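You operate a simulated robot arm through the tools that you are given. There is no shell and no other tool. Be economical: measure what you need, move in short steps, check, and stop when the job is done.

You are at the controls of a simulated robot arm. One attempt, no reset.

Task
Press the key marked tare by yellow lever three times.

It is judged by the outcome, as a careful person would: the job done as asked, and still so three seconds after it is handed in. It fails if anything else is knocked over, pushed out of place, dropped, spilled or broken.

Robot
A 7-joint arm with a two-finger parallel gripper on a trunk, on a base that drives. Base frame: it is fixed to the floor where the robot stands at the start and does not move with it; the origin is under the middle of the robot, x ahead of it, y to its left, z up. Readings come in cm, degrees, newtons and seconds.
With the tool pointing down near the work surface it reaches from about 18 to 72 cm from the robot's upright axis, wherever it stands. Its first joint turns from -166.0 to 166.0 degrees. Places, roughly: key marked tare by yellow lever [50, 0, 90]. Payload 1.57 kg.
Tool frame: the origin (TCP) lies between the finger pads and is the grasp point; the fingertips stand 3 cm ahead of it; z points along the fingers, y is the line along which they close. The gripper opens to 11 cm. The fingers are 2.4 cm wide and 1.2 cm thick; the gripper's body (4.8 by 11.2 cm) begins 7.8 cm behind the TCP.
Orientation is told as [roll, pitch, yaw] about the base's x, y, z axes, in that order, counted from this pose: with the fingers straight down and closing along the base's y, the tool's x points along the base's -x, its y along +y and its z along -z.

Tools
- The arm moves only by the tool arm_command. Its argument "rows" is one flat list of numbers, 7 for each row, row after row: the turn, a rotation vector about the tool's x, y, z in units of 8 degrees (1.0 is 8 degrees), then the shift along the tool's x, y, z in units of 30 mm (1.0 is 30 mm), then the opening in per cent of the stroke, from 0 (shut) to 100 (fully open). In form: [wx, wy, wz, tx, ty, tz, hand, wx, wy, wz, tx, ty, tz, hand, ...]. A call has 1 to 12 rows; each row shifts and turns the commanded pose from where the row before left it, along the tool's axes as they then stand. A call with a number of a shift or a turn outside -1 to 1 is refused whole. A row lasts 0.2 s, in which the tool goes at most 5 cm and 8.6 degrees; a call with a longer step from one row to the next is refused whole, and so is a gripper value outside its range. Where a pose cannot be reached the arm comes as near as it can. A force on the tool above 40 N (or 10 N above the force at the start of the call, whichever is more), or a blocked arm, ends the call early, and 0.2 s more pass. Each finger travels about 4.5 cm/s and halts on what it meets, pressing with about 39 N; the grip force reading is that of the motor and also rises with nothing between the fingers. The clock runs only during rows and for 0.2 s after the last one: add rows that do not move to give the fingers time. The reply holds the time, the measured pose of the TCP, the force on the tool along the base axes, the opening and the grip force, in the units named above and with some noise.
- Cameras (640 x 400 px; columns grow to the right, rows downward): "scene" is now at [2.18, 12.23, 152.62]; the picture's right is [-0.37, -0.93, 0.00], its down [-0.57, 0.22, -0.79] and it looks along [0.74, -0.29, -0.61] (base axes); focal length 262 px, centre (320, 200). "wrist" rides on the gripper at [7, 1.6, -14.1] in the tool frame; the picture's right is [-0.23, 0.97, 0.00], its down [-0.86, -0.20, -0.48] and it looks along [-0.47, -0.11, 0.88] (tool axes); focal length 222 px, centre (320, 200). There is no depth. A picture from a camera that has moved, and an enlarged one, comes with that camera's place and axes in the base frame and with its lens.
- capture(camera): a new picture of that camera. It takes no simulated time.
- raise_lower(by): slides the trunk up (or, below 0, down) by that many cm; the arm and the scene camera ride with it, the base frame stays. It gives what a move gives, with no picture.
- steer(legs): drives the robot by 1 to 6 legs, each [ahead, turn to the left] in cm and degrees, along the robot's own axes; the way and the turn of a leg run together, so that a leg with both is an arc; at most 150 cm and 180 degrees a leg. The arm and the cameras ride along, it lands a little off, and it stops where it bumps. It gives what a move gives.
- turn_head(pan, tilt): turns the head with the scene camera to pan (to the left, within 155 degrees either way) and tilt (down, from -29 to 69), counted from straight ahead of the robot. It gives what a move gives.
- zoom(camera, box): a new picture of the part [left, top, right, bottom] of that camera's present view, enlarged. It takes no simulated time.
- sign_off(): hands the job in; it is judged then, once.

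Go step by step. Nothing tells you exact positions but the pictures and the camera data: compare them with the known pose of the tool, close in by small moves and look again before you grip or let go. The budget is 120 turns and 98 pictures, counting those below and the enlarged ones. Unless the task says otherwise, let go and move clear before handing in, and close with one line.

The tools are called after "Request:" as a command line: name --argument value ..., lists and objects as JSON in quotes. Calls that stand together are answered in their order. arm_command: Moves the arm, as the interface text tells. Its arguments: {"type":"object","properties":{"rows":{"type":"array"}},"required":["rows"]} The other tools are called the same way: raise_lower (by) slides the trunk up or down; steer (legs) drives the base; turn_head (pan, tilt) turns the head that bears the scene camera; capture (camera) takes a picture; zoom (camera, box) takes an enlarged picture of a part of a camera's view; sign_off () hands the job in.

At the start:

```text
clock: 0.0
position: [39.05, 2.65, 118.83]
orientation: [0.0, 0.0, -0.2]
wrist_force: [0.6, 0.9, 0.0]
width: 10.97
gripper_force: 0.0
trunk travel left (down, up): [-45.0, 14.0]
robot x, y, heading: [-0.18, 0.22, -0.0]
head pan, tilt: [-21.5, 37.7]
```

scene: 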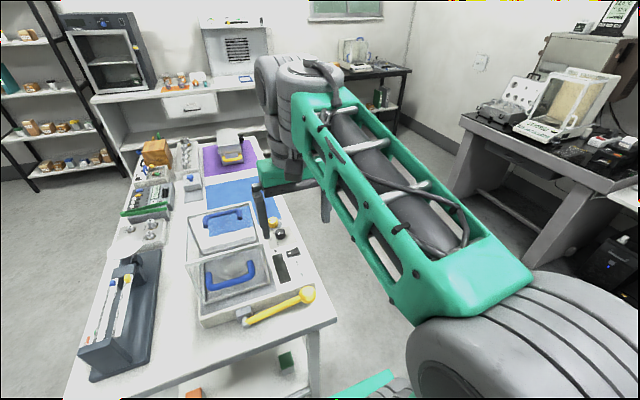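
wrist: 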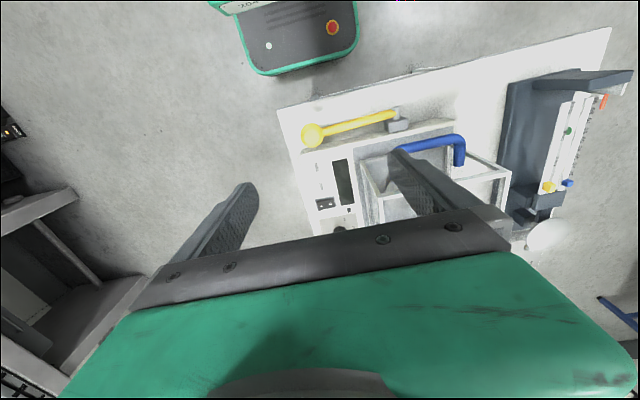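

The balance with a yellow lever stands on the table near the robot. I'll zoom in to read its keys.

Request:
zoom --camera "scene" --box '[180, 190, 340, 330]'

Request:
zoom --camera "wrist" --box '[280, 100, 440, 240]'

```text
2.86 times, centred on (260, 260) of scene
camera zoom: at [2.18, 12.23, 152.62], right [-0.37, -0.93, 0.0], down [-0.57, 0.22, -0.79], along [0.74, -0.29, -0.61], focal length 747 px, centre (491, 29)
```

zoom: 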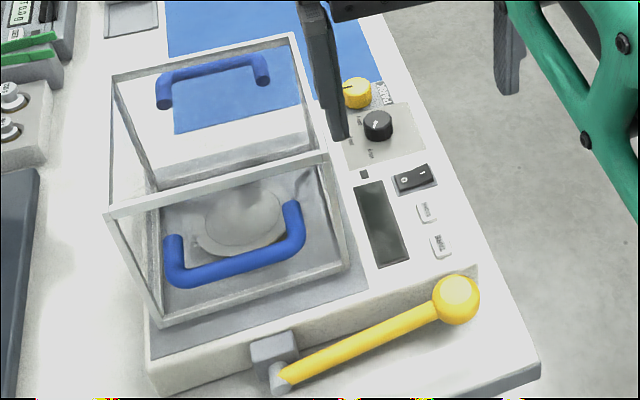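

```text
2.86 times, centred on (360, 170) of wrist
camera zoom: at [32.08, 4.29, 133.02], right [0.23, 0.97, 0.0], down [0.86, -0.2, 0.48], along [0.47, -0.11, -0.88], focal length 635 px, centre (206, 286)
```

zoom: 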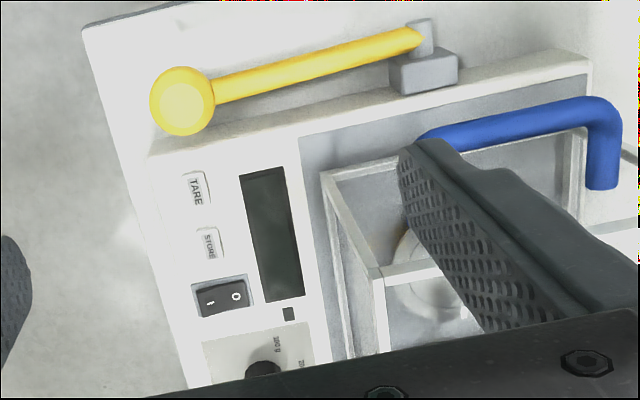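

The TARE key triangulates to about [47, 0, 90], with the ball of the lever near x 40.5 and the glass shield at y > 5. I'll shut the fingers and yaw the hand 90° up here, so its narrow side faces the shield.

Request:
arm_command --rows '[0, 0, -0.9375, 0, 0, 0, 0, 0, 0, -0.9375, 0, 0, 0, 0, 0, 0, -0.9375, 0, 0, 0, 0, 0, 0, -0.9375, 0, 0, 0, 0, 0, 0, -0.9375, 0, 0, 0, 0, 0, 0, -0.9375, 0, 0, 0, 0, 0, 0, -0.9375, 0, 0, 0, 0, 0, 0, -0.9375, 0, 0, 0, 0, 0, 0, -0.9375, 0, 0, 0, 0, 0, 0, -0.9375, 0, 0, 0, 0, 0, 0, -0.9375, 0, 0, 0, 0, 0, 0, -0.9375, 0, 0, 0, 0]'

```text
clock: 2.6
position: [39.07, 2.74, 118.78]
orientation: [-0.1, 0.1, 90.1]
wrist_force: [-0.7, 0.5, 0.2]
width: 0.0
gripper_force: 21.1
trunk travel left (down, up): [-45.0, 14.0]
robot x, y, heading: [-0.3, 0.07, -0.1]
head pan, tilt: [-21.5, 37.7]
```

The hand is turned and the fingers are shut. Now I move over the key, with the tips about 13 cm above it, and look.

Request:
arm_command --rows '[0, 0, 0, 0.225, -0.667, 0, 0, 0, 0, 0, 0.225, -0.667, 0, 0, 0, 0, 0, 0.225, -0.667, 0, 0, 0, 0, 0, 0.225, -0.667, 0, 0, 0, 0, 0, 0, 0, 0.8, 0, 0, 0, 0, 0, 0, 0.8, 0, 0, 0, 0, 0, 0, 0.9, 0, 0, 0, 0, 0, 0, 0.9, 0, 0, 0, 0, 0, 0, 0.9, 0, 0, 0, 0, 0, 0, 0, 0]'

Request:
capture --camera "wrist"

Request:
zoom --camera "scene" --box '[180, 190, 340, 330]'

```text
clock: 4.8
position: [46.96, -0.06, 106.02]
orientation: [0.0, 0.0, 90.0]
wrist_force: [0.3, -0.2, -0.4]
width: 0.0
gripper_force: 21.2
trunk travel left (down, up): [-45.0, 14.0]
robot x, y, heading: [0.09, -0.21, 0.0]
head pan, tilt: [-21.5, 37.7]
```

```text
93 pictures are left
camera wrist: at [45.35, -7.05, 120.27], right [-0.97, 0.23, 0.0], down [0.2, 0.86, 0.48], along [0.11, 0.47, -0.88], focal length 222 px, centre (320, 200)
```

wrist: 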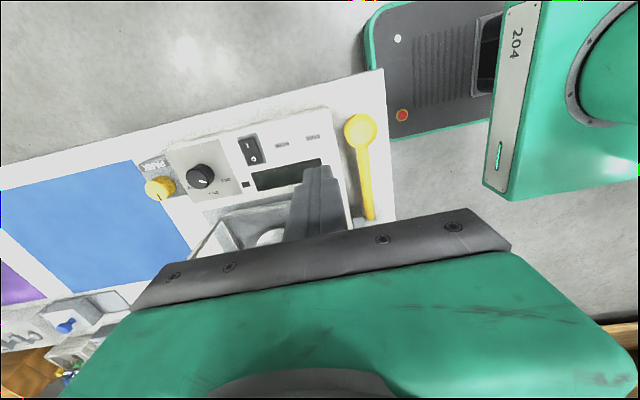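

```text
2.86 times, centred on (260, 260) of scene
camera zoom: at [2.18, 12.23, 152.62], right [-0.37, -0.93, 0.0], down [-0.57, 0.22, -0.79], along [0.74, -0.29, -0.61], focal length 747 px, centre (491, 29)
```

zoom: 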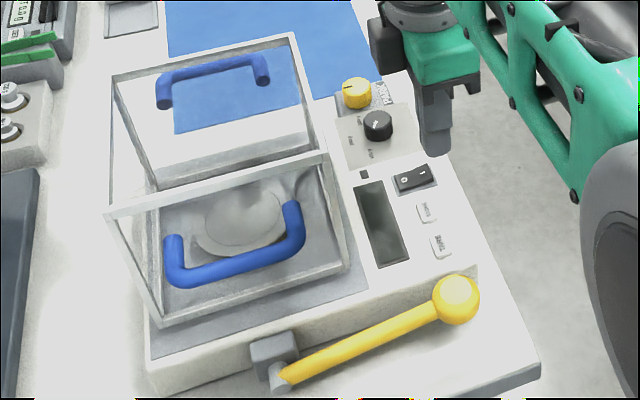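

The shield is clear of the hand. I'll zoom in on the key to refine its position.

Request:
zoom --camera "wrist" --box '[240, 100, 400, 200]'

Request:
zoom --camera "scene" --box '[260, 225, 340, 275]'

```text
4.00 times, centred on (320, 150) of wrist
camera zoom: at [45.35, -7.05, 120.27], right [-0.97, 0.23, 0.0], down [0.2, 0.86, 0.48], along [0.11, 0.47, -0.88], focal length 888 px, centre (320, 400)
```

zoom: 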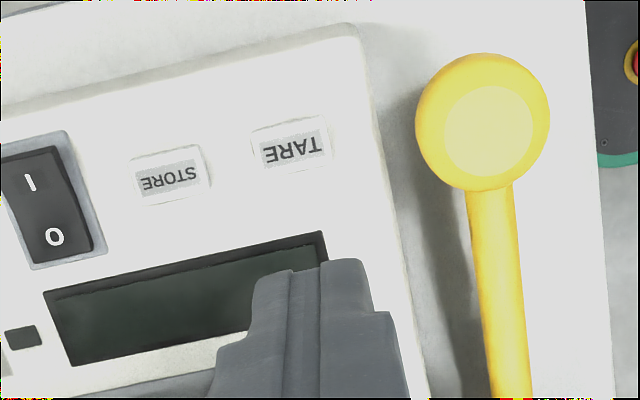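

```text
8.00 times, centred on (300, 250) of scene
camera zoom: at [2.18, 12.23, 152.62], right [-0.37, -0.93, 0.0], down [-0.57, 0.22, -0.79], along [0.74, -0.29, -0.61], focal length 2092 px, centre (480, -200)
```

zoom: 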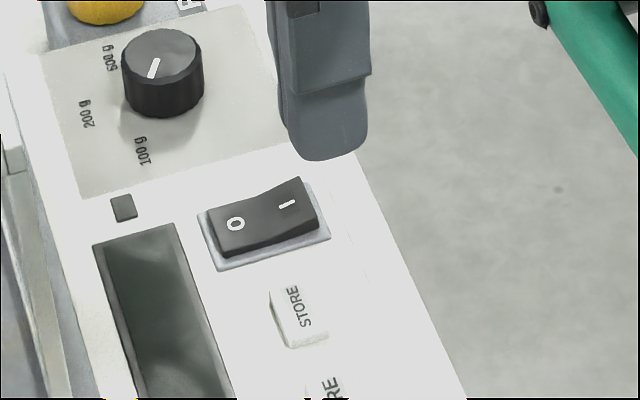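

TARE and STORE read clearly, and the refined TARE position is about [47.5, -0.3, ~90]. I'll descend to about 3 cm above it and look again.

Request:
arm_command --rows '[0, 0, 0, 0.08, -0.18, 0.6, 0, 0, 0, 0, 0, 0, 0.9, 0, 0, 0, 0, 0, 0, 0.9, 0, 0, 0, 0, 0, 0, 0.6, 0, 0, 0, 0, 0, 0, 0, 0]'

Request:
zoom --camera "wrist" --box '[240, 100, 400, 200]'

Request:
zoom --camera "scene" --box '[260, 235, 340, 285]'

```text
clock: 6.0
position: [47.55, -0.57, 96.81]
orientation: [0.0, -0.1, 90.0]
wrist_force: [-0.9, -0.7, -0.8]
width: 0.0
gripper_force: 21.2
trunk travel left (down, up): [-45.0, 14.0]
robot x, y, heading: [-0.0, -0.32, -0.0]
head pan, tilt: [-21.5, 37.7]
```

```text
4.00 times, centred on (320, 150) of wrist
camera zoom: at [46.04, -7.39, 111.11], right [-0.97, 0.23, 0.0], down [0.2, 0.86, 0.48], along [0.11, 0.47, -0.88], focal length 888 px, centre (320, 400)
```

zoom: 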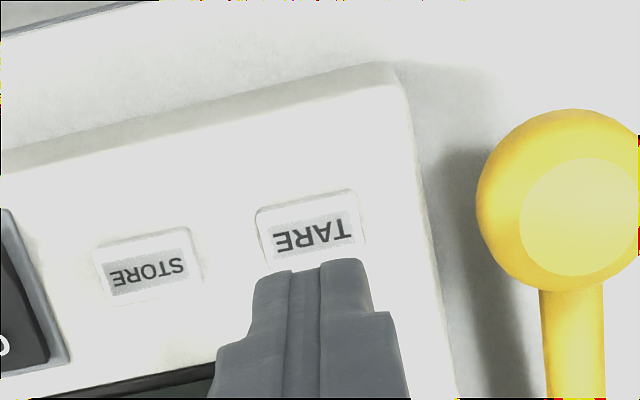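

```text
8.00 times, centred on (300, 260) of scene
camera zoom: at [2.19, 12.23, 152.62], right [-0.37, -0.93, 0.0], down [-0.57, 0.22, -0.79], along [0.74, -0.29, -0.61], focal length 2092 px, centre (480, -280)
```

zoom: 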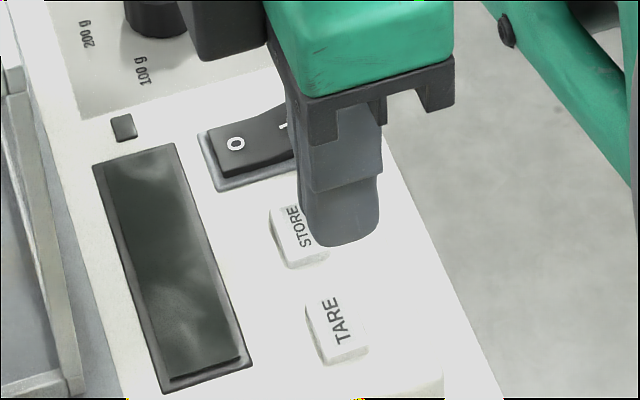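

The tip is nearly right above TARE. I'll lower 2 cm, shift slightly toward the robot, and check again.

Request:
arm_command --rows '[0, 0, 0, -0.03, 0.04, 0.35, 0, 0, 0, 0, 0, 0, 0.35, 0, 0, 0, 0, 0, 0, 0, 0]'

Request:
zoom --camera "wrist" --box '[240, 100, 400, 200]'

Request:
zoom --camera "scene" --box '[260, 235, 340, 285]'

```text
clock: 6.8
position: [47.45, -0.29, 94.93]
orientation: [0.0, 0.0, 89.9]
wrist_force: [-0.2, 0.2, -0.4]
width: 0.0
gripper_force: 20.9
trunk travel left (down, up): [-45.0, 14.0]
robot x, y, heading: [0.01, -0.0, -0.3]
head pan, tilt: [-21.5, 37.7]
```

```text
4.00 times, centred on (320, 150) of wrist
camera zoom: at [45.88, -7.18, 109.05], right [-0.97, 0.23, 0.0], down [0.2, 0.86, 0.48], along [0.11, 0.47, -0.88], focal length 888 px, centre (320, 400)
```

zoom: 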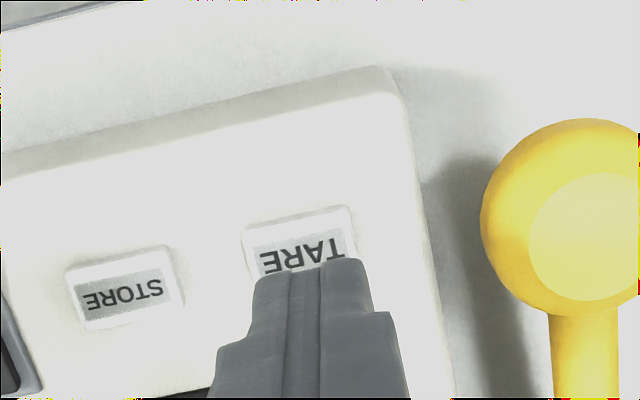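

```text
8.00 times, centred on (300, 260) of scene
camera zoom: at [2.18, 12.23, 152.62], right [-0.37, -0.93, 0.0], down [-0.57, 0.22, -0.79], along [0.74, -0.29, -0.61], focal length 2092 px, centre (480, -280)
```

zoom: 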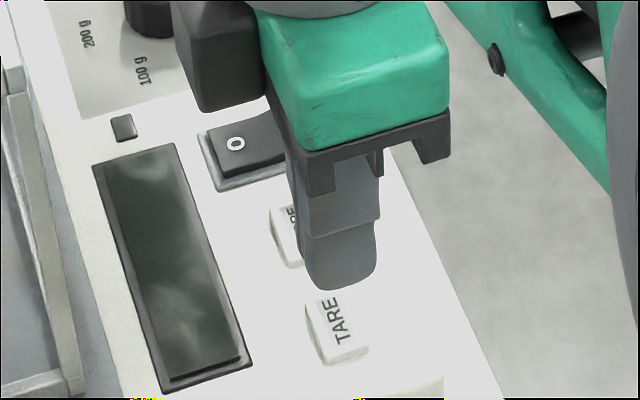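

The tip is over the key within about half a centimetre, and the two cameras differ either way. I'll descend slowly in small steps and watch the force for contact.

Request:
arm_command --rows '[0, 0, 0, 0, 0, 0.1, 0, 0, 0, 0, 0, 0, 0.1, 0, 0, 0, 0, 0, 0, 0.1, 0, 0, 0, 0, 0, 0, 0.1, 0, 0, 0, 0, 0, 0, 0, 0]'

Request:
zoom --camera "wrist" --box '[240, 100, 400, 200]'

Request:
zoom --camera "scene" --box '[260, 235, 340, 285]'

```text
clock: 8.0
position: [47.42, -0.31, 93.72]
orientation: [0.0, 0.0, 90.0]
wrist_force: [-0.2, -0.4, 0.1]
width: 0.01
gripper_force: 20.9
trunk travel left (down, up): [-45.0, 14.0]
robot x, y, heading: [-0.12, -0.03, -0.0]
head pan, tilt: [-21.5, 37.7]
```

```text
4.00 times, centred on (320, 150) of wrist
camera zoom: at [45.84, -7.22, 107.84], right [-0.97, 0.23, 0.0], down [0.2, 0.86, 0.48], along [0.11, 0.47, -0.88], focal length 888 px, centre (320, 400)
```

zoom: 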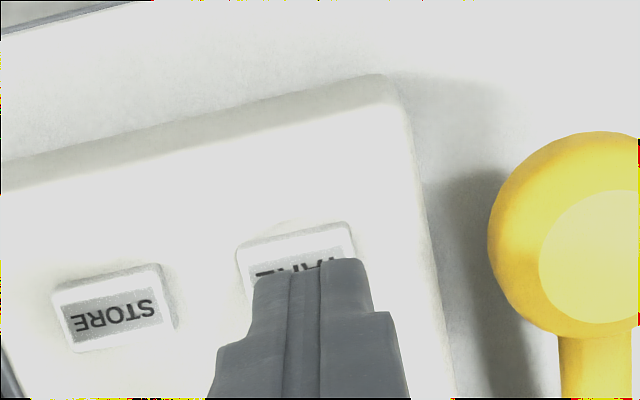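

```text
8.00 times, centred on (300, 260) of scene
camera zoom: at [2.18, 12.23, 152.62], right [-0.37, -0.93, 0.0], down [-0.57, 0.22, -0.79], along [0.74, -0.29, -0.61], focal length 2092 px, centre (480, -280)
```

zoom: 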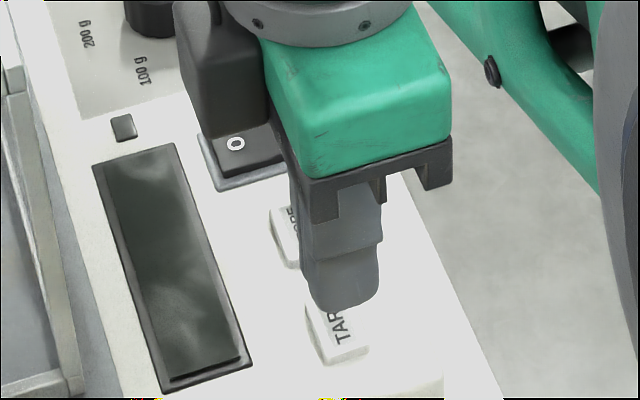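

No contact yet, and the tip is just above the key and well aligned. I'll go down 0.6 cm more in fine steps.

Request:
arm_command --rows '[0, 0, 0, 0, 0, 0.05, 0, 0, 0, 0, 0, 0, 0.05, 0, 0, 0, 0, 0, 0, 0.05, 0, 0, 0, 0, 0, 0, 0.05, 0]'

Request:
zoom --camera "scene" --box '[260, 235, 340, 285]'

```text
clock: 9.0
position: [47.37, -0.29, 93.06]
orientation: [0.1, -0.1, 89.9]
wrist_force: [-0.5, 0.1, -0.8]
width: 0.0
gripper_force: 21.5
trunk travel left (down, up): [-45.0, 14.0]
robot x, y, heading: [-0.09, 0.18, -0.0]
head pan, tilt: [-21.5, 37.7]
```

```text
8.00 times, centred on (300, 260) of scene
camera zoom: at [2.18, 12.23, 152.62], right [-0.37, -0.93, 0.0], down [-0.57, 0.22, -0.79], along [0.74, -0.29, -0.61], focal length 2092 px, centre (480, -280)
```

zoom: 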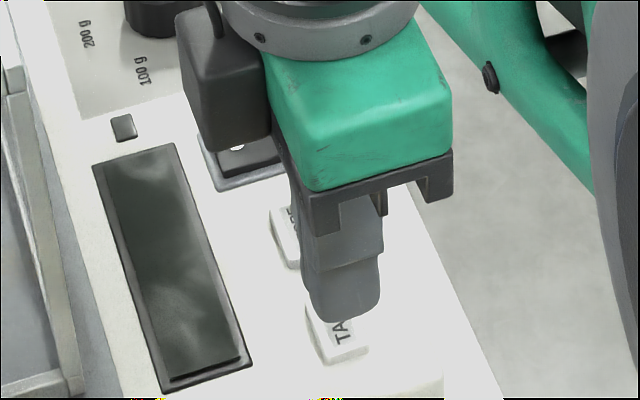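

Still no contact with the tip at 90.1, so the key sits a little lower. I continue in fine steps.

Request:
arm_command --rows '[0, 0, 0, 0, 0, 0.05, 0, 0, 0, 0, 0, 0, 0.05, 0, 0, 0, 0, 0, 0, 0.05, 0]'

Request:
zoom --camera "scene" --box '[260, 235, 340, 285]'

Request:
zoom --camera "wrist" --box '[240, 100, 400, 200]'

```text
clock: 9.8
position: [47.6, -0.28, 92.55]
orientation: [0.0, -0.1, 90.0]
wrist_force: [1.1, -0.7, -0.4]
width: 0.01
gripper_force: 21.8
trunk travel left (down, up): [-45.0, 14.0]
robot x, y, heading: [-0.02, -0.25, 0.1]
head pan, tilt: [-21.5, 37.7]
```

```text
8.00 times, centred on (300, 260) of scene
camera zoom: at [2.18, 12.23, 152.62], right [-0.37, -0.93, 0.0], down [-0.57, 0.22, -0.79], along [0.74, -0.29, -0.61], focal length 2092 px, centre (480, -280)
```

zoom: 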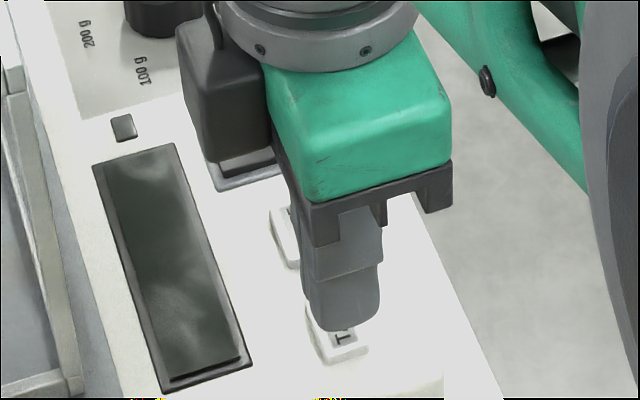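

```text
4.00 times, centred on (320, 150) of wrist
camera zoom: at [45.84, -7.21, 106.75], right [-0.97, 0.23, 0.0], down [0.2, 0.86, 0.48], along [0.11, 0.47, -0.88], focal length 888 px, centre (320, 400)
```

zoom: 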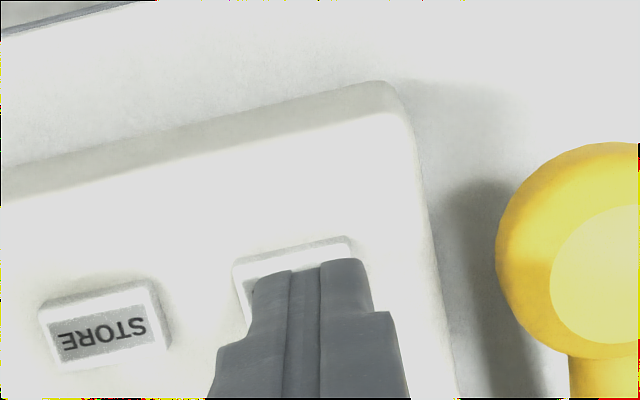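

The tip is now closing on the key top. A few more fine steps should find contact.

Request:
arm_command --rows '[0, 0, 0, 0, 0, 0.04, 0, 0, 0, 0, 0, 0, 0.04, 0, 0, 0, 0, 0, 0, 0, 0]'

Request:
zoom --camera "scene" --box '[260, 235, 340, 285]'

```text
clock: 10.6
position: [47.39, -0.28, 92.3]
orientation: [0.0, 0.0, 90.0]
wrist_force: [0.0, -0.4, -0.2]
width: 0.01
gripper_force: 21.4
trunk travel left (down, up): [-45.0, 14.0]
robot x, y, heading: [0.19, 0.04, -0.0]
head pan, tilt: [-21.5, 37.7]
```

```text
8.00 times, centred on (300, 260) of scene
camera zoom: at [2.18, 12.23, 152.62], right [-0.37, -0.93, 0.0], down [-0.57, 0.22, -0.79], along [0.74, -0.29, -0.61], focal length 2092 px, centre (480, -280)
```

zoom: 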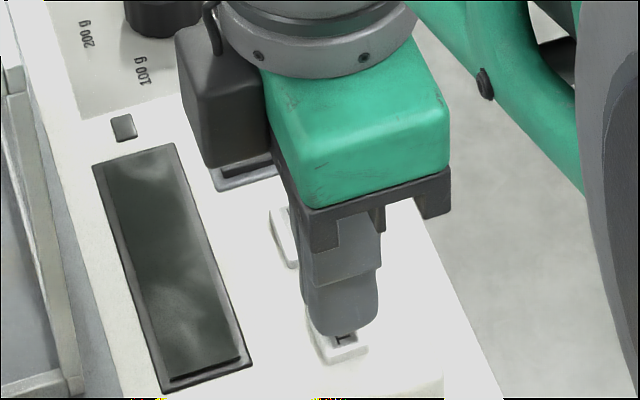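

Still no force with the tip at about 89.3. I continue gently.

Request:
arm_command --rows '[0, 0, 0, 0, 0, 0.04, 0, 0, 0, 0, 0, 0, 0, 0]'

Request:
arm_command --rows '[0, 0, 0, 0, 0, 0.04, 0, 0, 0, 0, 0, 0, 0, 0]'

Request:
zoom --camera "scene" --box '[260, 235, 340, 285]'

```text
clock: 11.2
position: [47.37, -0.07, 92.21]
orientation: [0.0, -0.1, 90.0]
wrist_force: [1.0, -0.4, 0.1]
width: 0.02
gripper_force: 20.9
trunk travel left (down, up): [-45.0, 14.0]
robot x, y, heading: [-0.15, 0.08, 0.3]
head pan, tilt: [-21.5, 37.7]
```

```text
clock: 11.8
position: [47.46, -0.07, 91.99]
orientation: [0.0, -0.2, 90.0]
wrist_force: [0.2, 1.0, -0.8]
width: 0.0
gripper_force: 21.5
trunk travel left (down, up): [-45.0, 14.0]
robot x, y, heading: [0.04, -0.01, 0.0]
head pan, tilt: [-21.5, 37.7]
```

```text
8.00 times, centred on (300, 260) of scene
camera zoom: at [2.18, 12.23, 152.62], right [-0.37, -0.93, 0.0], down [-0.57, 0.22, -0.79], along [0.74, -0.29, -0.61], focal length 2092 px, centre (480, -280)
```

zoom: 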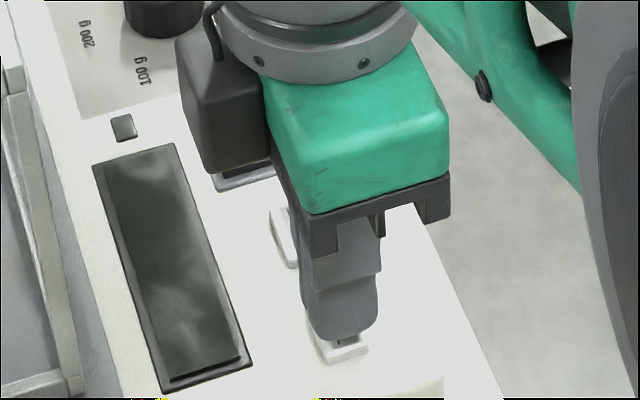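

The tip is almost at the key face with no force yet, so I keep stepping by about 1 mm.

Request:
arm_command --rows '[0, 0, 0, 0, 0, 0.04, 0, 0, 0, 0, 0, 0, 0, 0]'

Request:
zoom --camera "wrist" --box '[240, 100, 400, 200]'

Request:
zoom --camera "scene" --box '[260, 235, 340, 285]'

```text
clock: 12.4
position: [47.43, -0.12, 91.94]
orientation: [0.0, -0.1, 90.0]
wrist_force: [0.3, 0.1, -0.4]
width: 0.01
gripper_force: 21.2
trunk travel left (down, up): [-45.0, 14.0]
robot x, y, heading: [-0.13, 0.11, 0.0]
head pan, tilt: [-21.5, 37.7]
```

```text
4.00 times, centred on (320, 150) of wrist
camera zoom: at [45.85, -7.13, 106.14], right [-0.97, 0.23, 0.0], down [0.2, 0.86, 0.48], along [0.11, 0.47, -0.88], focal length 888 px, centre (320, 400)
```

zoom: 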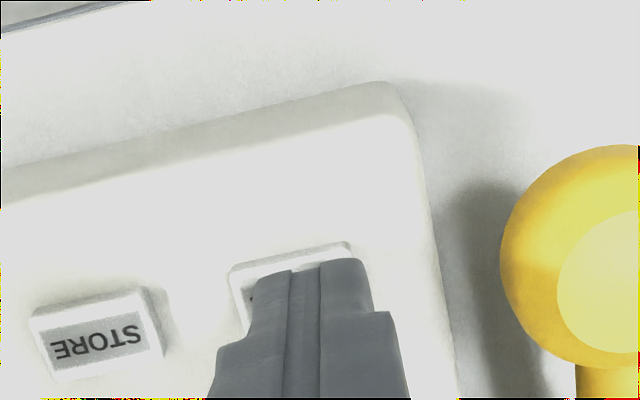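

```text
8.00 times, centred on (300, 260) of scene
camera zoom: at [2.18, 12.23, 152.62], right [-0.37, -0.93, 0.0], down [-0.57, 0.22, -0.79], along [0.74, -0.29, -0.61], focal length 2092 px, centre (480, -280)
```

zoom: 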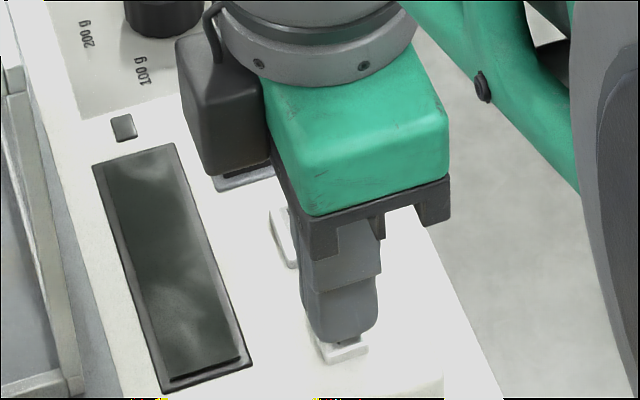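

It is unclear whether the key has begun to move, so I'll look closely at TARE against STORE.

Request:
zoom --camera "wrist" --box '[244, 150, 340, 210]'

Request:
zoom --camera "scene" --box '[284, 256, 316, 284]'

```text
6.67 times, centred on (292, 180) of wrist
camera zoom: at [45.85, -7.13, 106.14], right [-0.97, 0.23, 0.0], down [0.2, 0.86, 0.48], along [0.11, 0.47, -0.88], focal length 1481 px, centre (507, 333)
```

zoom: 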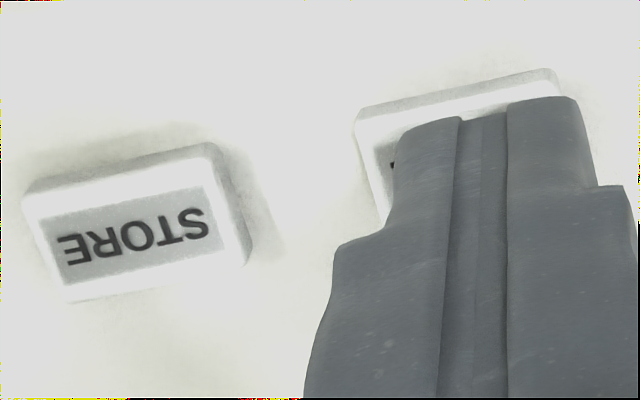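

```text
14.29 times, centred on (300, 270) of scene
camera zoom: at [2.18, 12.23, 152.62], right [-0.37, -0.93, 0.0], down [-0.57, 0.22, -0.79], along [0.74, -0.29, -0.61], focal length 3736 px, centre (606, -800)
```

zoom: 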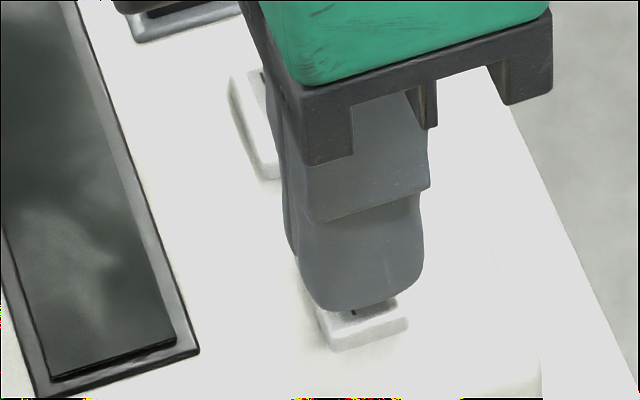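

TARE still seems undepressed, with the tip just at its face. I step further, watching the force.

Request:
arm_command --rows '[0, 0, 0, 0, 0, 0.04, 0, 0, 0, 0, 0, 0, 0, 0]'

Request:
arm_command --rows '[0, 0, 0, 0, 0, 0.04, 0, 0, 0, 0, 0, 0, 0, 0]'

Request:
zoom --camera "scene" --box '[284, 256, 316, 284]'

```text
clock: 13.0
position: [47.34, -0.21, 91.78]
orientation: [0.0, 0.0, 90.0]
wrist_force: [-0.5, 0.1, 0.2]
width: 0.0
gripper_force: 21.2
trunk travel left (down, up): [-45.0, 14.0]
robot x, y, heading: [0.12, 0.09, -0.1]
head pan, tilt: [-21.5, 37.7]
```

```text
clock: 13.6
position: [47.56, -0.28, 91.6]
orientation: [0.0, 0.0, 90.0]
wrist_force: [-0.3, 0.1, -0.1]
width: 0.01
gripper_force: 21.2
trunk travel left (down, up): [-45.0, 14.0]
robot x, y, heading: [0.08, -0.15, -0.0]
head pan, tilt: [-21.5, 37.7]
```

```text
14.29 times, centred on (300, 270) of scene
camera zoom: at [2.18, 12.23, 152.62], right [-0.37, -0.93, 0.0], down [-0.57, 0.22, -0.79], along [0.74, -0.29, -0.61], focal length 3736 px, centre (606, -800)
```

zoom: 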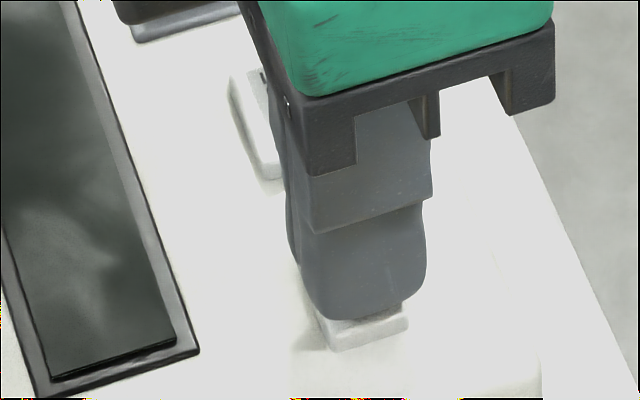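

The contact shadow is forming and the key is still up. One more millimetre at a time.

Request:
arm_command --rows '[0, 0, 0, 0, 0, 0.03, 0, 0, 0, 0, 0, 0, 0, 0]'

Request:
zoom --camera "scene" --box '[284, 256, 316, 284]'

```text
clock: 14.2
position: [47.42, -0.26, 91.55]
orientation: [-0.1, 0.0, 89.9]
wrist_force: [0.7, 0.0, 0.5]
width: 0.0
gripper_force: 21.2
trunk travel left (down, up): [-45.0, 14.0]
robot x, y, heading: [0.02, 0.36, -0.1]
head pan, tilt: [-21.5, 37.7]
```

```text
14.29 times, centred on (300, 270) of scene
camera zoom: at [2.18, 12.23, 152.62], right [-0.37, -0.93, 0.0], down [-0.57, 0.22, -0.79], along [0.74, -0.29, -0.61], focal length 3736 px, centre (606, -800)
```

zoom: 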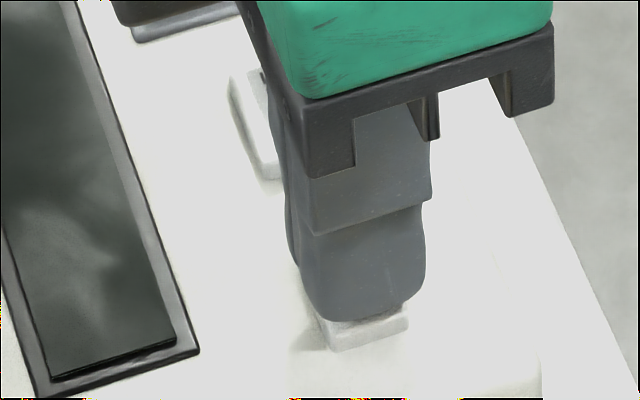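

Request:
arm_command --rows '[0, 0, 0, 0, 0, 0.03, 0, 0, 0, 0, 0, 0, 0, 0]'

Request:
arm_command --rows '[0, 0, 0, 0, 0, 0.03, 0, 0, 0, 0, 0, 0, 0, 0]'

Request:
zoom --camera "scene" --box '[284, 256, 316, 284]'

```text
clock: 14.8
position: [47.48, -0.23, 91.47]
orientation: [0.0, 0.0, 90.0]
wrist_force: [0.0, 0.3, 0.2]
width: 0.0
gripper_force: 21.3
trunk travel left (down, up): [-45.0, 14.0]
robot x, y, heading: [-0.18, 0.21, -0.0]
head pan, tilt: [-21.5, 37.7]
```

```text
clock: 15.4
position: [47.37, -0.15, 91.39]
orientation: [0.1, -0.1, 90.0]
wrist_force: [0.2, 0.1, -0.3]
width: 0.0
gripper_force: 21.6
trunk travel left (down, up): [-45.0, 14.0]
robot x, y, heading: [-0.07, 0.14, -0.1]
head pan, tilt: [-21.5, 37.7]
```

```text
14.29 times, centred on (300, 270) of scene
camera zoom: at [2.18, 12.23, 152.62], right [-0.37, -0.93, 0.0], down [-0.57, 0.22, -0.79], along [0.74, -0.29, -0.61], focal length 3736 px, centre (606, -800)
```

zoom: 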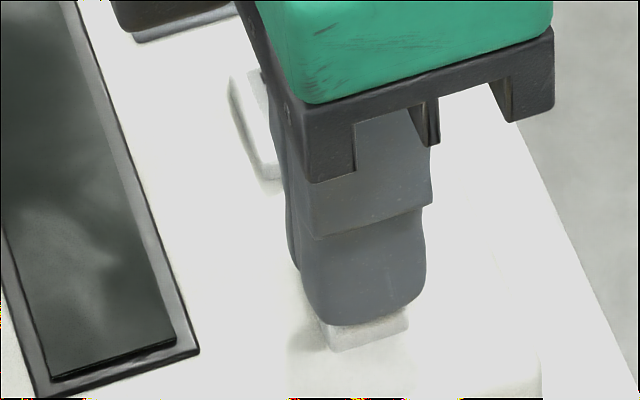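

Request:
arm_command --rows '[0, 0, 0, 0, 0, 0.04, 0, 0, 0, 0, 0, 0, 0, 0]'

Request:
arm_command --rows '[0, 0, 0, 0, 0, 0.04, 0, 0, 0, 0, 0, 0, 0, 0]'

Request:
zoom --camera "scene" --box '[284, 256, 316, 284]'

Request:
zoom --camera "wrist" --box '[244, 150, 340, 210]'

```text
clock: 16.0
position: [47.43, -0.16, 91.23]
orientation: [0.1, 0.1, 90.1]
wrist_force: [1.1, -0.8, -0.5]
width: 0.0
gripper_force: 20.8
trunk travel left (down, up): [-45.0, 14.0]
robot x, y, heading: [-0.04, -0.01, -0.3]
head pan, tilt: [-21.5, 37.7]
```

```text
clock: 16.6
position: [47.34, -0.18, 91.16]
orientation: [0.0, 0.0, 90.0]
wrist_force: [-0.5, 0.3, -0.8]
width: 0.03
gripper_force: 21.2
trunk travel left (down, up): [-45.0, 14.0]
robot x, y, heading: [0.25, 0.08, 0.3]
head pan, tilt: [-21.5, 37.7]
```

```text
14.29 times, centred on (300, 270) of scene
camera zoom: at [2.18, 12.23, 152.62], right [-0.37, -0.93, 0.0], down [-0.57, 0.22, -0.79], along [0.74, -0.29, -0.61], focal length 3736 px, centre (606, -800)
```

zoom: 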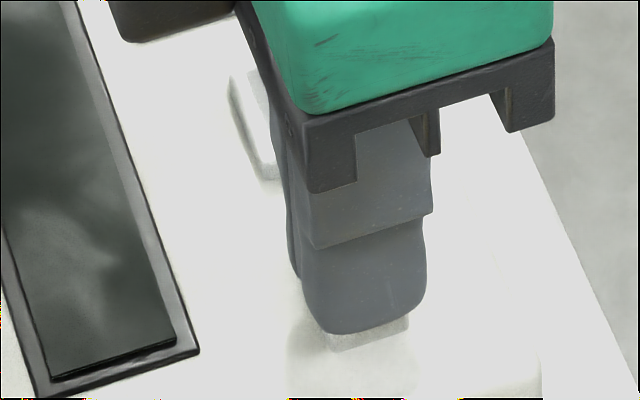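

```text
6.67 times, centred on (292, 180) of wrist
camera zoom: at [45.84, -7.16, 105.37], right [-0.97, 0.23, 0.0], down [0.2, 0.86, 0.48], along [0.11, 0.47, -0.88], focal length 1481 px, centre (507, 333)
```

zoom: 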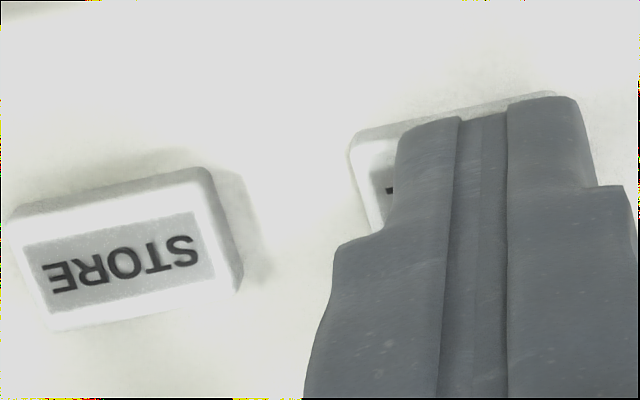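

Both keys shift alike in the wrist view, so TARE is not pressed yet. I continue.

Request:
arm_command --rows '[0, 0, 0, 0, 0, 0.04, 0, 0, 0, 0, 0, 0, 0, 0]'

Request:
arm_command --rows '[0, 0, 0, 0, 0, 0.04, 0, 0, 0, 0, 0, 0, 0, 0]'

Request:
zoom --camera "scene" --box '[284, 256, 316, 284]'

Request:
zoom --camera "wrist" --box '[244, 150, 340, 210]'

```text
clock: 17.2
position: [47.41, -0.18, 91.18]
orientation: [0.0, 0.0, 90.0]
wrist_force: [-0.9, 0.2, -0.2]
width: 0.01
gripper_force: 21.4
trunk travel left (down, up): [-45.0, 14.0]
robot x, y, heading: [-0.17, 0.31, -0.1]
head pan, tilt: [-21.5, 37.7]
```

```text
clock: 17.8
position: [47.37, -0.17, 90.94]
orientation: [0.0, 0.0, 90.0]
wrist_force: [0.8, -0.3, 1.8]
width: 0.0
gripper_force: 20.6
trunk travel left (down, up): [-45.0, 14.0]
robot x, y, heading: [-0.04, 0.22, 0.1]
head pan, tilt: [-21.5, 37.7]
```

```text
14.29 times, centred on (300, 270) of scene
camera zoom: at [2.18, 12.22, 152.63], right [-0.37, -0.93, 0.0], down [-0.57, 0.22, -0.79], along [0.74, -0.29, -0.61], focal length 3736 px, centre (606, -800)
```

zoom: 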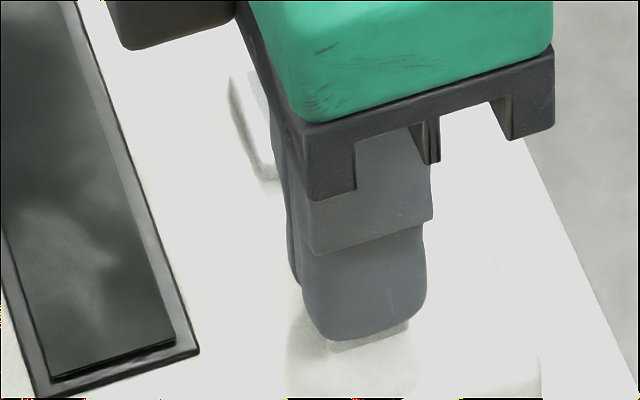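

```text
6.67 times, centred on (292, 180) of wrist
camera zoom: at [45.83, -7.16, 105.17], right [-0.97, 0.23, 0.0], down [0.2, 0.86, 0.48], along [0.11, 0.47, -0.88], focal length 1481 px, centre (507, 333)
```

zoom: 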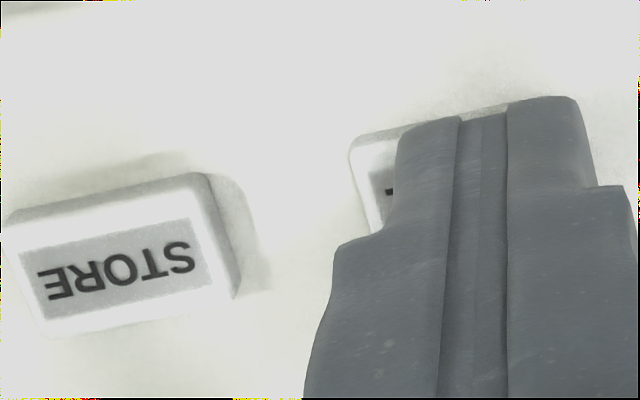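

A 1.8 N upward force shows contact starting at TCP z of about 90.95. Now I press in further.

Request:
arm_command --rows '[0, 0, 0, 0, 0, 0.04, 0, 0, 0, 0, 0, 0, 0, 0]'

Request:
arm_command --rows '[0, 0, 0, 0, 0, 0.04, 0, 0, 0, 0, 0, 0, 0, 0]'

Request:
zoom --camera "wrist" --box '[244, 150, 340, 210]'

Request:
zoom --camera "scene" --box '[260, 235, 340, 285]'

```text
clock: 18.4
position: [47.51, -0.11, 90.79]
orientation: [0.0, 0.1, 90.0]
wrist_force: [-0.1, 0.0, 2.6]
width: 0.0
gripper_force: 22.0
trunk travel left (down, up): [-45.0, 14.0]
robot x, y, heading: [0.14, 0.23, 0.1]
head pan, tilt: [-21.5, 37.7]
```

```text
clock: 19.0
position: [47.43, -0.22, 90.87]
orientation: [-0.1, 0.0, 90.0]
wrist_force: [-0.1, 0.4, 3.4]
width: 0.03
gripper_force: 21.1
trunk travel left (down, up): [-45.0, 14.0]
robot x, y, heading: [0.2, 0.12, -0.2]
head pan, tilt: [-21.5, 37.7]
```

```text
6.67 times, centred on (292, 180) of wrist
camera zoom: at [45.84, -7.18, 105.0], right [-0.97, 0.23, 0.0], down [0.2, 0.86, 0.48], along [0.11, 0.47, -0.88], focal length 1481 px, centre (507, 333)
```

zoom: 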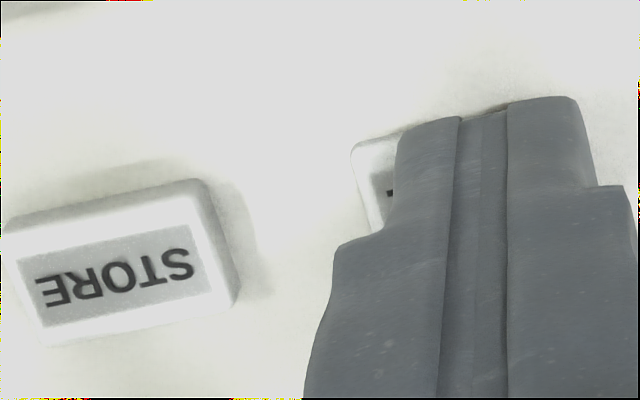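

```text
8.00 times, centred on (300, 260) of scene
camera zoom: at [2.16, 12.24, 152.62], right [-0.37, -0.93, 0.0], down [-0.57, 0.22, -0.79], along [0.74, -0.29, -0.61], focal length 2092 px, centre (480, -280)
```

zoom: 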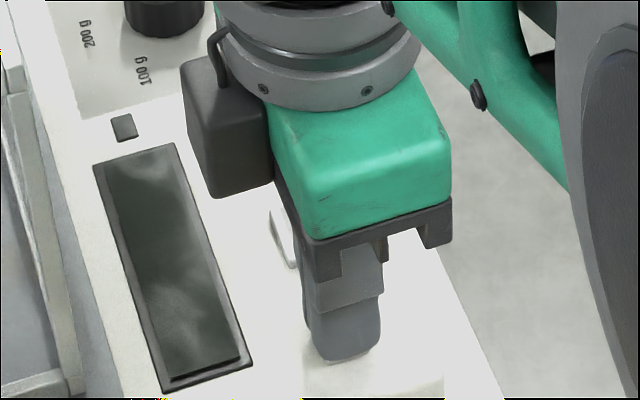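

The key is moving down against its spring (3.4 N). I keep going until it bottoms out.

Request:
arm_command --rows '[0, 0, 0, 0, 0, 0.04, 0, 0, 0, 0, 0, 0, 0, 0]'

Request:
arm_command --rows '[0, 0, 0, 0, 0, 0.04, 0, 0, 0, 0, 0, 0, 0, 0]'

Request:
zoom --camera "wrist" --box '[244, 150, 340, 210]'

```text
clock: 19.6
position: [47.4, -0.15, 90.83]
orientation: [-0.1, 0.0, 90.1]
wrist_force: [-0.1, 1.1, 5.3]
width: 0.0
gripper_force: 21.6
trunk travel left (down, up): [-45.0, 14.0]
robot x, y, heading: [-0.27, 0.11, 0.1]
head pan, tilt: [-21.5, 37.7]
```

```text
clock: 20.2
position: [47.42, -0.22, 90.59]
orientation: [0.0, 0.0, 90.1]
wrist_force: [-0.9, 1.0, 10.2]
width: 0.01
gripper_force: 20.8
trunk travel left (down, up): [-45.0, 14.0]
robot x, y, heading: [0.06, -0.23, -0.2]
head pan, tilt: [-21.5, 37.7]
```

```text
6.67 times, centred on (292, 180) of wrist
camera zoom: at [45.82, -7.18, 104.81], right [-0.97, 0.23, 0.0], down [0.2, 0.86, 0.48], along [0.11, 0.47, -0.88], focal length 1481 px, centre (507, 333)
```

zoom: 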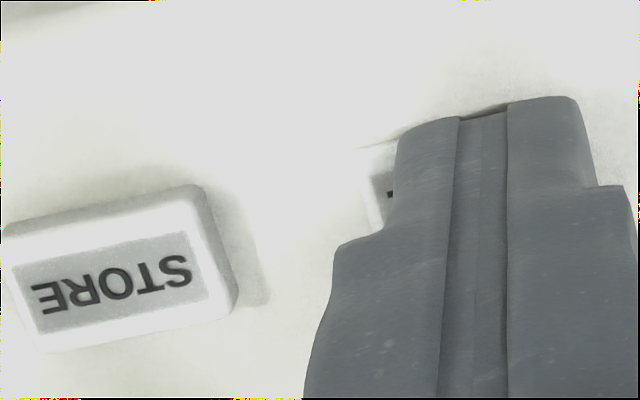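

The force rose sharply to 10 N and the key is flush, so it has bottomed out. I nudge slightly more to be sure, then lift fully clear by about 1.2 cm and check that it springs back.

Request:
arm_command --rows '[0, 0, 0, 0, 0, 0.03, 0, 0, 0, 0, 0, 0, 0, 0]'

Request:
zoom --camera "wrist" --box '[244, 150, 340, 210]'

Request:
arm_command --rows '[0, 0, 0, 0, 0, -0.2, 0, 0, 0, 0, 0, 0, -0.23, 0, 0, 0, 0, 0, 0, 0, 0]'

Request:
zoom --camera "wrist" --box '[244, 150, 340, 210]'

Request:
zoom --camera "scene" --box '[260, 235, 340, 285]'

```text
clock: 20.8
position: [47.47, -0.28, 90.55]
orientation: [-0.2, 0.0, 90.0]
wrist_force: [-0.6, 0.7, 13.3]
width: 0.0
gripper_force: 21.3
trunk travel left (down, up): [-45.0, 14.0]
robot x, y, heading: [-0.31, 0.34, 0.1]
head pan, tilt: [-21.5, 37.7]
```

```text
6.67 times, centred on (292, 180) of wrist
camera zoom: at [45.82, -7.18, 104.73], right [-0.97, 0.23, 0.0], down [0.2, 0.86, 0.48], along [0.11, 0.47, -0.88], focal length 1481 px, centre (507, 333)
```

zoom: 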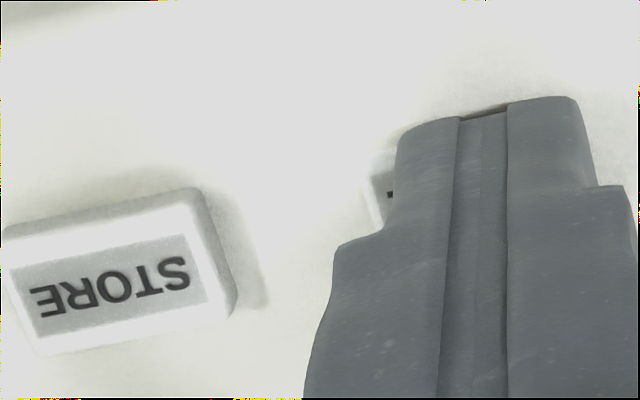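

```text
clock: 21.6
position: [47.44, -0.04, 91.63]
orientation: [0.0, 0.0, 90.0]
wrist_force: [0.0, 0.3, -0.3]
width: 0.0
gripper_force: 21.3
trunk travel left (down, up): [-45.0, 14.0]
robot x, y, heading: [-0.26, -0.37, -0.1]
head pan, tilt: [-21.5, 37.7]
```

```text
6.67 times, centred on (292, 180) of wrist
camera zoom: at [45.84, -7.14, 105.84], right [-0.97, 0.23, 0.0], down [0.2, 0.86, 0.48], along [0.11, 0.47, -0.88], focal length 1481 px, centre (507, 333)
```

zoom: 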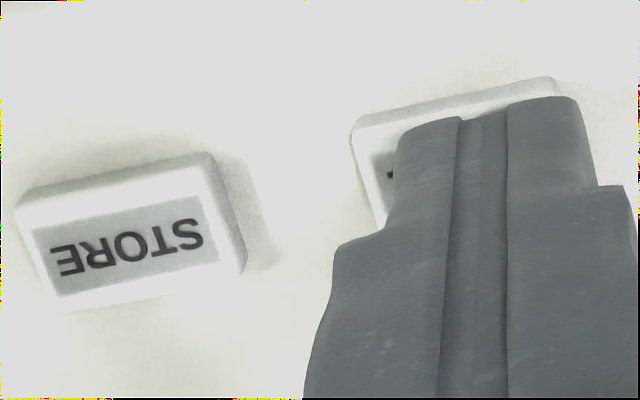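

```text
8.00 times, centred on (300, 260) of scene
camera zoom: at [2.18, 12.23, 152.62], right [-0.37, -0.93, 0.0], down [-0.57, 0.22, -0.79], along [0.74, -0.29, -0.61], focal length 2092 px, centre (480, -280)
```

zoom: 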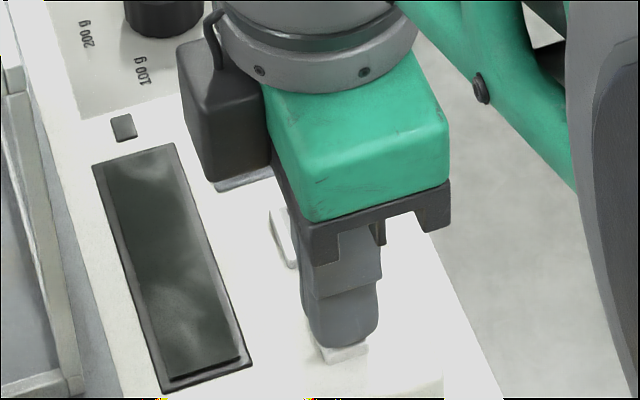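

The first press is done and the key has sprung back up. Second press: the same stroke, held, checked for about 13 N, then released.

Request:
arm_command --rows '[0, 0, 0, 0, 0, 0.15, 0, 0, 0, 0, 0, 0, 0.1, 0, 0, 0, 0, 0, 0, 0.1, 0, 0, 0, 0, 0, 0, 0.08, 0, 0, 0, 0, 0, 0, 0, 0]'

Request:
zoom --camera "wrist" --box '[244, 150, 340, 210]'

```text
clock: 22.8
position: [47.39, -0.25, 90.58]
orientation: [-0.2, 0.1, 90.1]
wrist_force: [-2.1, 2.9, 15.9]
width: 0.01
gripper_force: 20.9
trunk travel left (down, up): [-45.0, 14.0]
robot x, y, heading: [0.23, -0.37, 0.2]
head pan, tilt: [-21.5, 37.7]
```

```text
6.67 times, centred on (292, 180) of wrist
camera zoom: at [45.87, -7.18, 104.72], right [-0.97, 0.23, 0.0], down [0.2, 0.86, 0.48], along [0.11, 0.47, -0.88], focal length 1481 px, centre (507, 333)
```

zoom: 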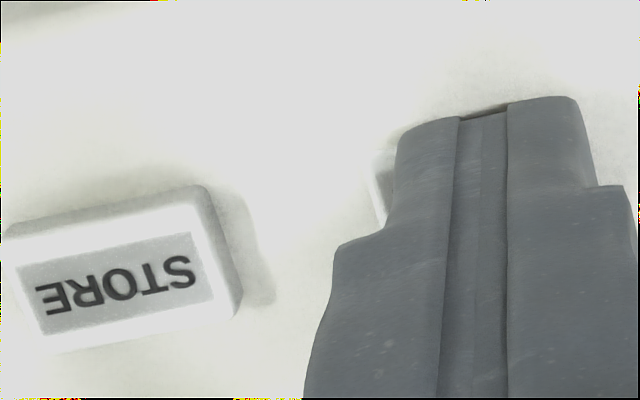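

The second press is fully down at 16 N. I release it, confirm it springs back, then make the third press.

Request:
arm_command --rows '[0, 0, 0, 0, 0, -0.2, 0, 0, 0, 0, 0, 0, -0.23, 0, 0, 0, 0, 0, 0, 0, 0, 0, 0, 0, 0, 0, 0, 0]'

Request:
zoom --camera "wrist" --box '[244, 150, 340, 210]'

```text
clock: 23.8
position: [47.44, -0.11, 91.63]
orientation: [0.0, 0.0, 90.1]
wrist_force: [-0.6, 0.0, 0.6]
width: 0.0
gripper_force: 21.2
trunk travel left (down, up): [-45.0, 14.0]
robot x, y, heading: [-0.16, -0.3, 0.2]
head pan, tilt: [-21.5, 37.7]
```

```text
6.67 times, centred on (292, 180) of wrist
camera zoom: at [45.82, -7.18, 105.79], right [-0.97, 0.23, 0.0], down [0.2, 0.86, 0.48], along [0.11, 0.47, -0.88], focal length 1481 px, centre (507, 333)
```

zoom: 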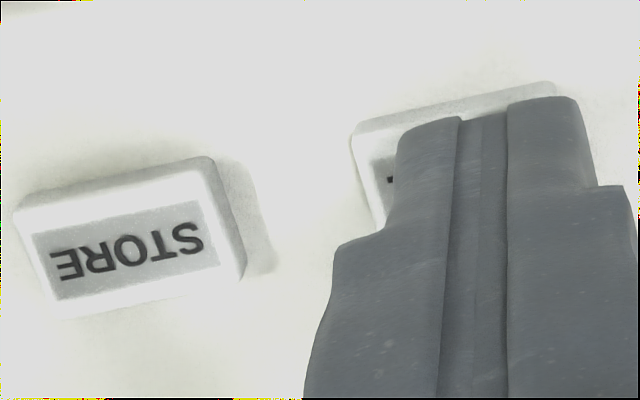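

The key is up again. Third press now.

Request:
arm_command --rows '[0, 0, 0, 0, 0, 0.15, 0, 0, 0, 0, 0, 0, 0.1, 0, 0, 0, 0, 0, 0, 0.1, 0, 0, 0, 0, 0, 0, 0.08, 0, 0, 0, 0, 0, 0, 0, 0]'

Request:
zoom --camera "wrist" --box '[244, 150, 340, 210]'

```text
clock: 25.0
position: [47.44, -0.15, 90.52]
orientation: [-0.1, 0.0, 90.1]
wrist_force: [-0.6, -2.0, 16.1]
width: 0.0
gripper_force: 21.4
trunk travel left (down, up): [-45.0, 14.0]
robot x, y, heading: [-0.08, -0.06, 0.1]
head pan, tilt: [-21.5, 37.7]
```

```text
6.67 times, centred on (292, 180) of wrist
camera zoom: at [45.77, -7.17, 104.72], right [-0.97, 0.23, 0.0], down [0.2, 0.86, 0.48], along [0.11, 0.47, -0.88], focal length 1481 px, centre (507, 333)
```

zoom: 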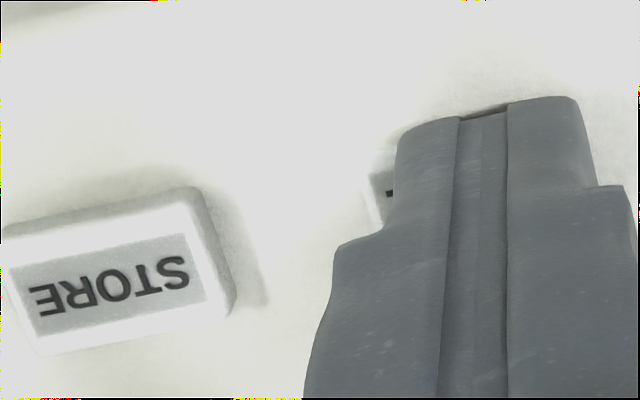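

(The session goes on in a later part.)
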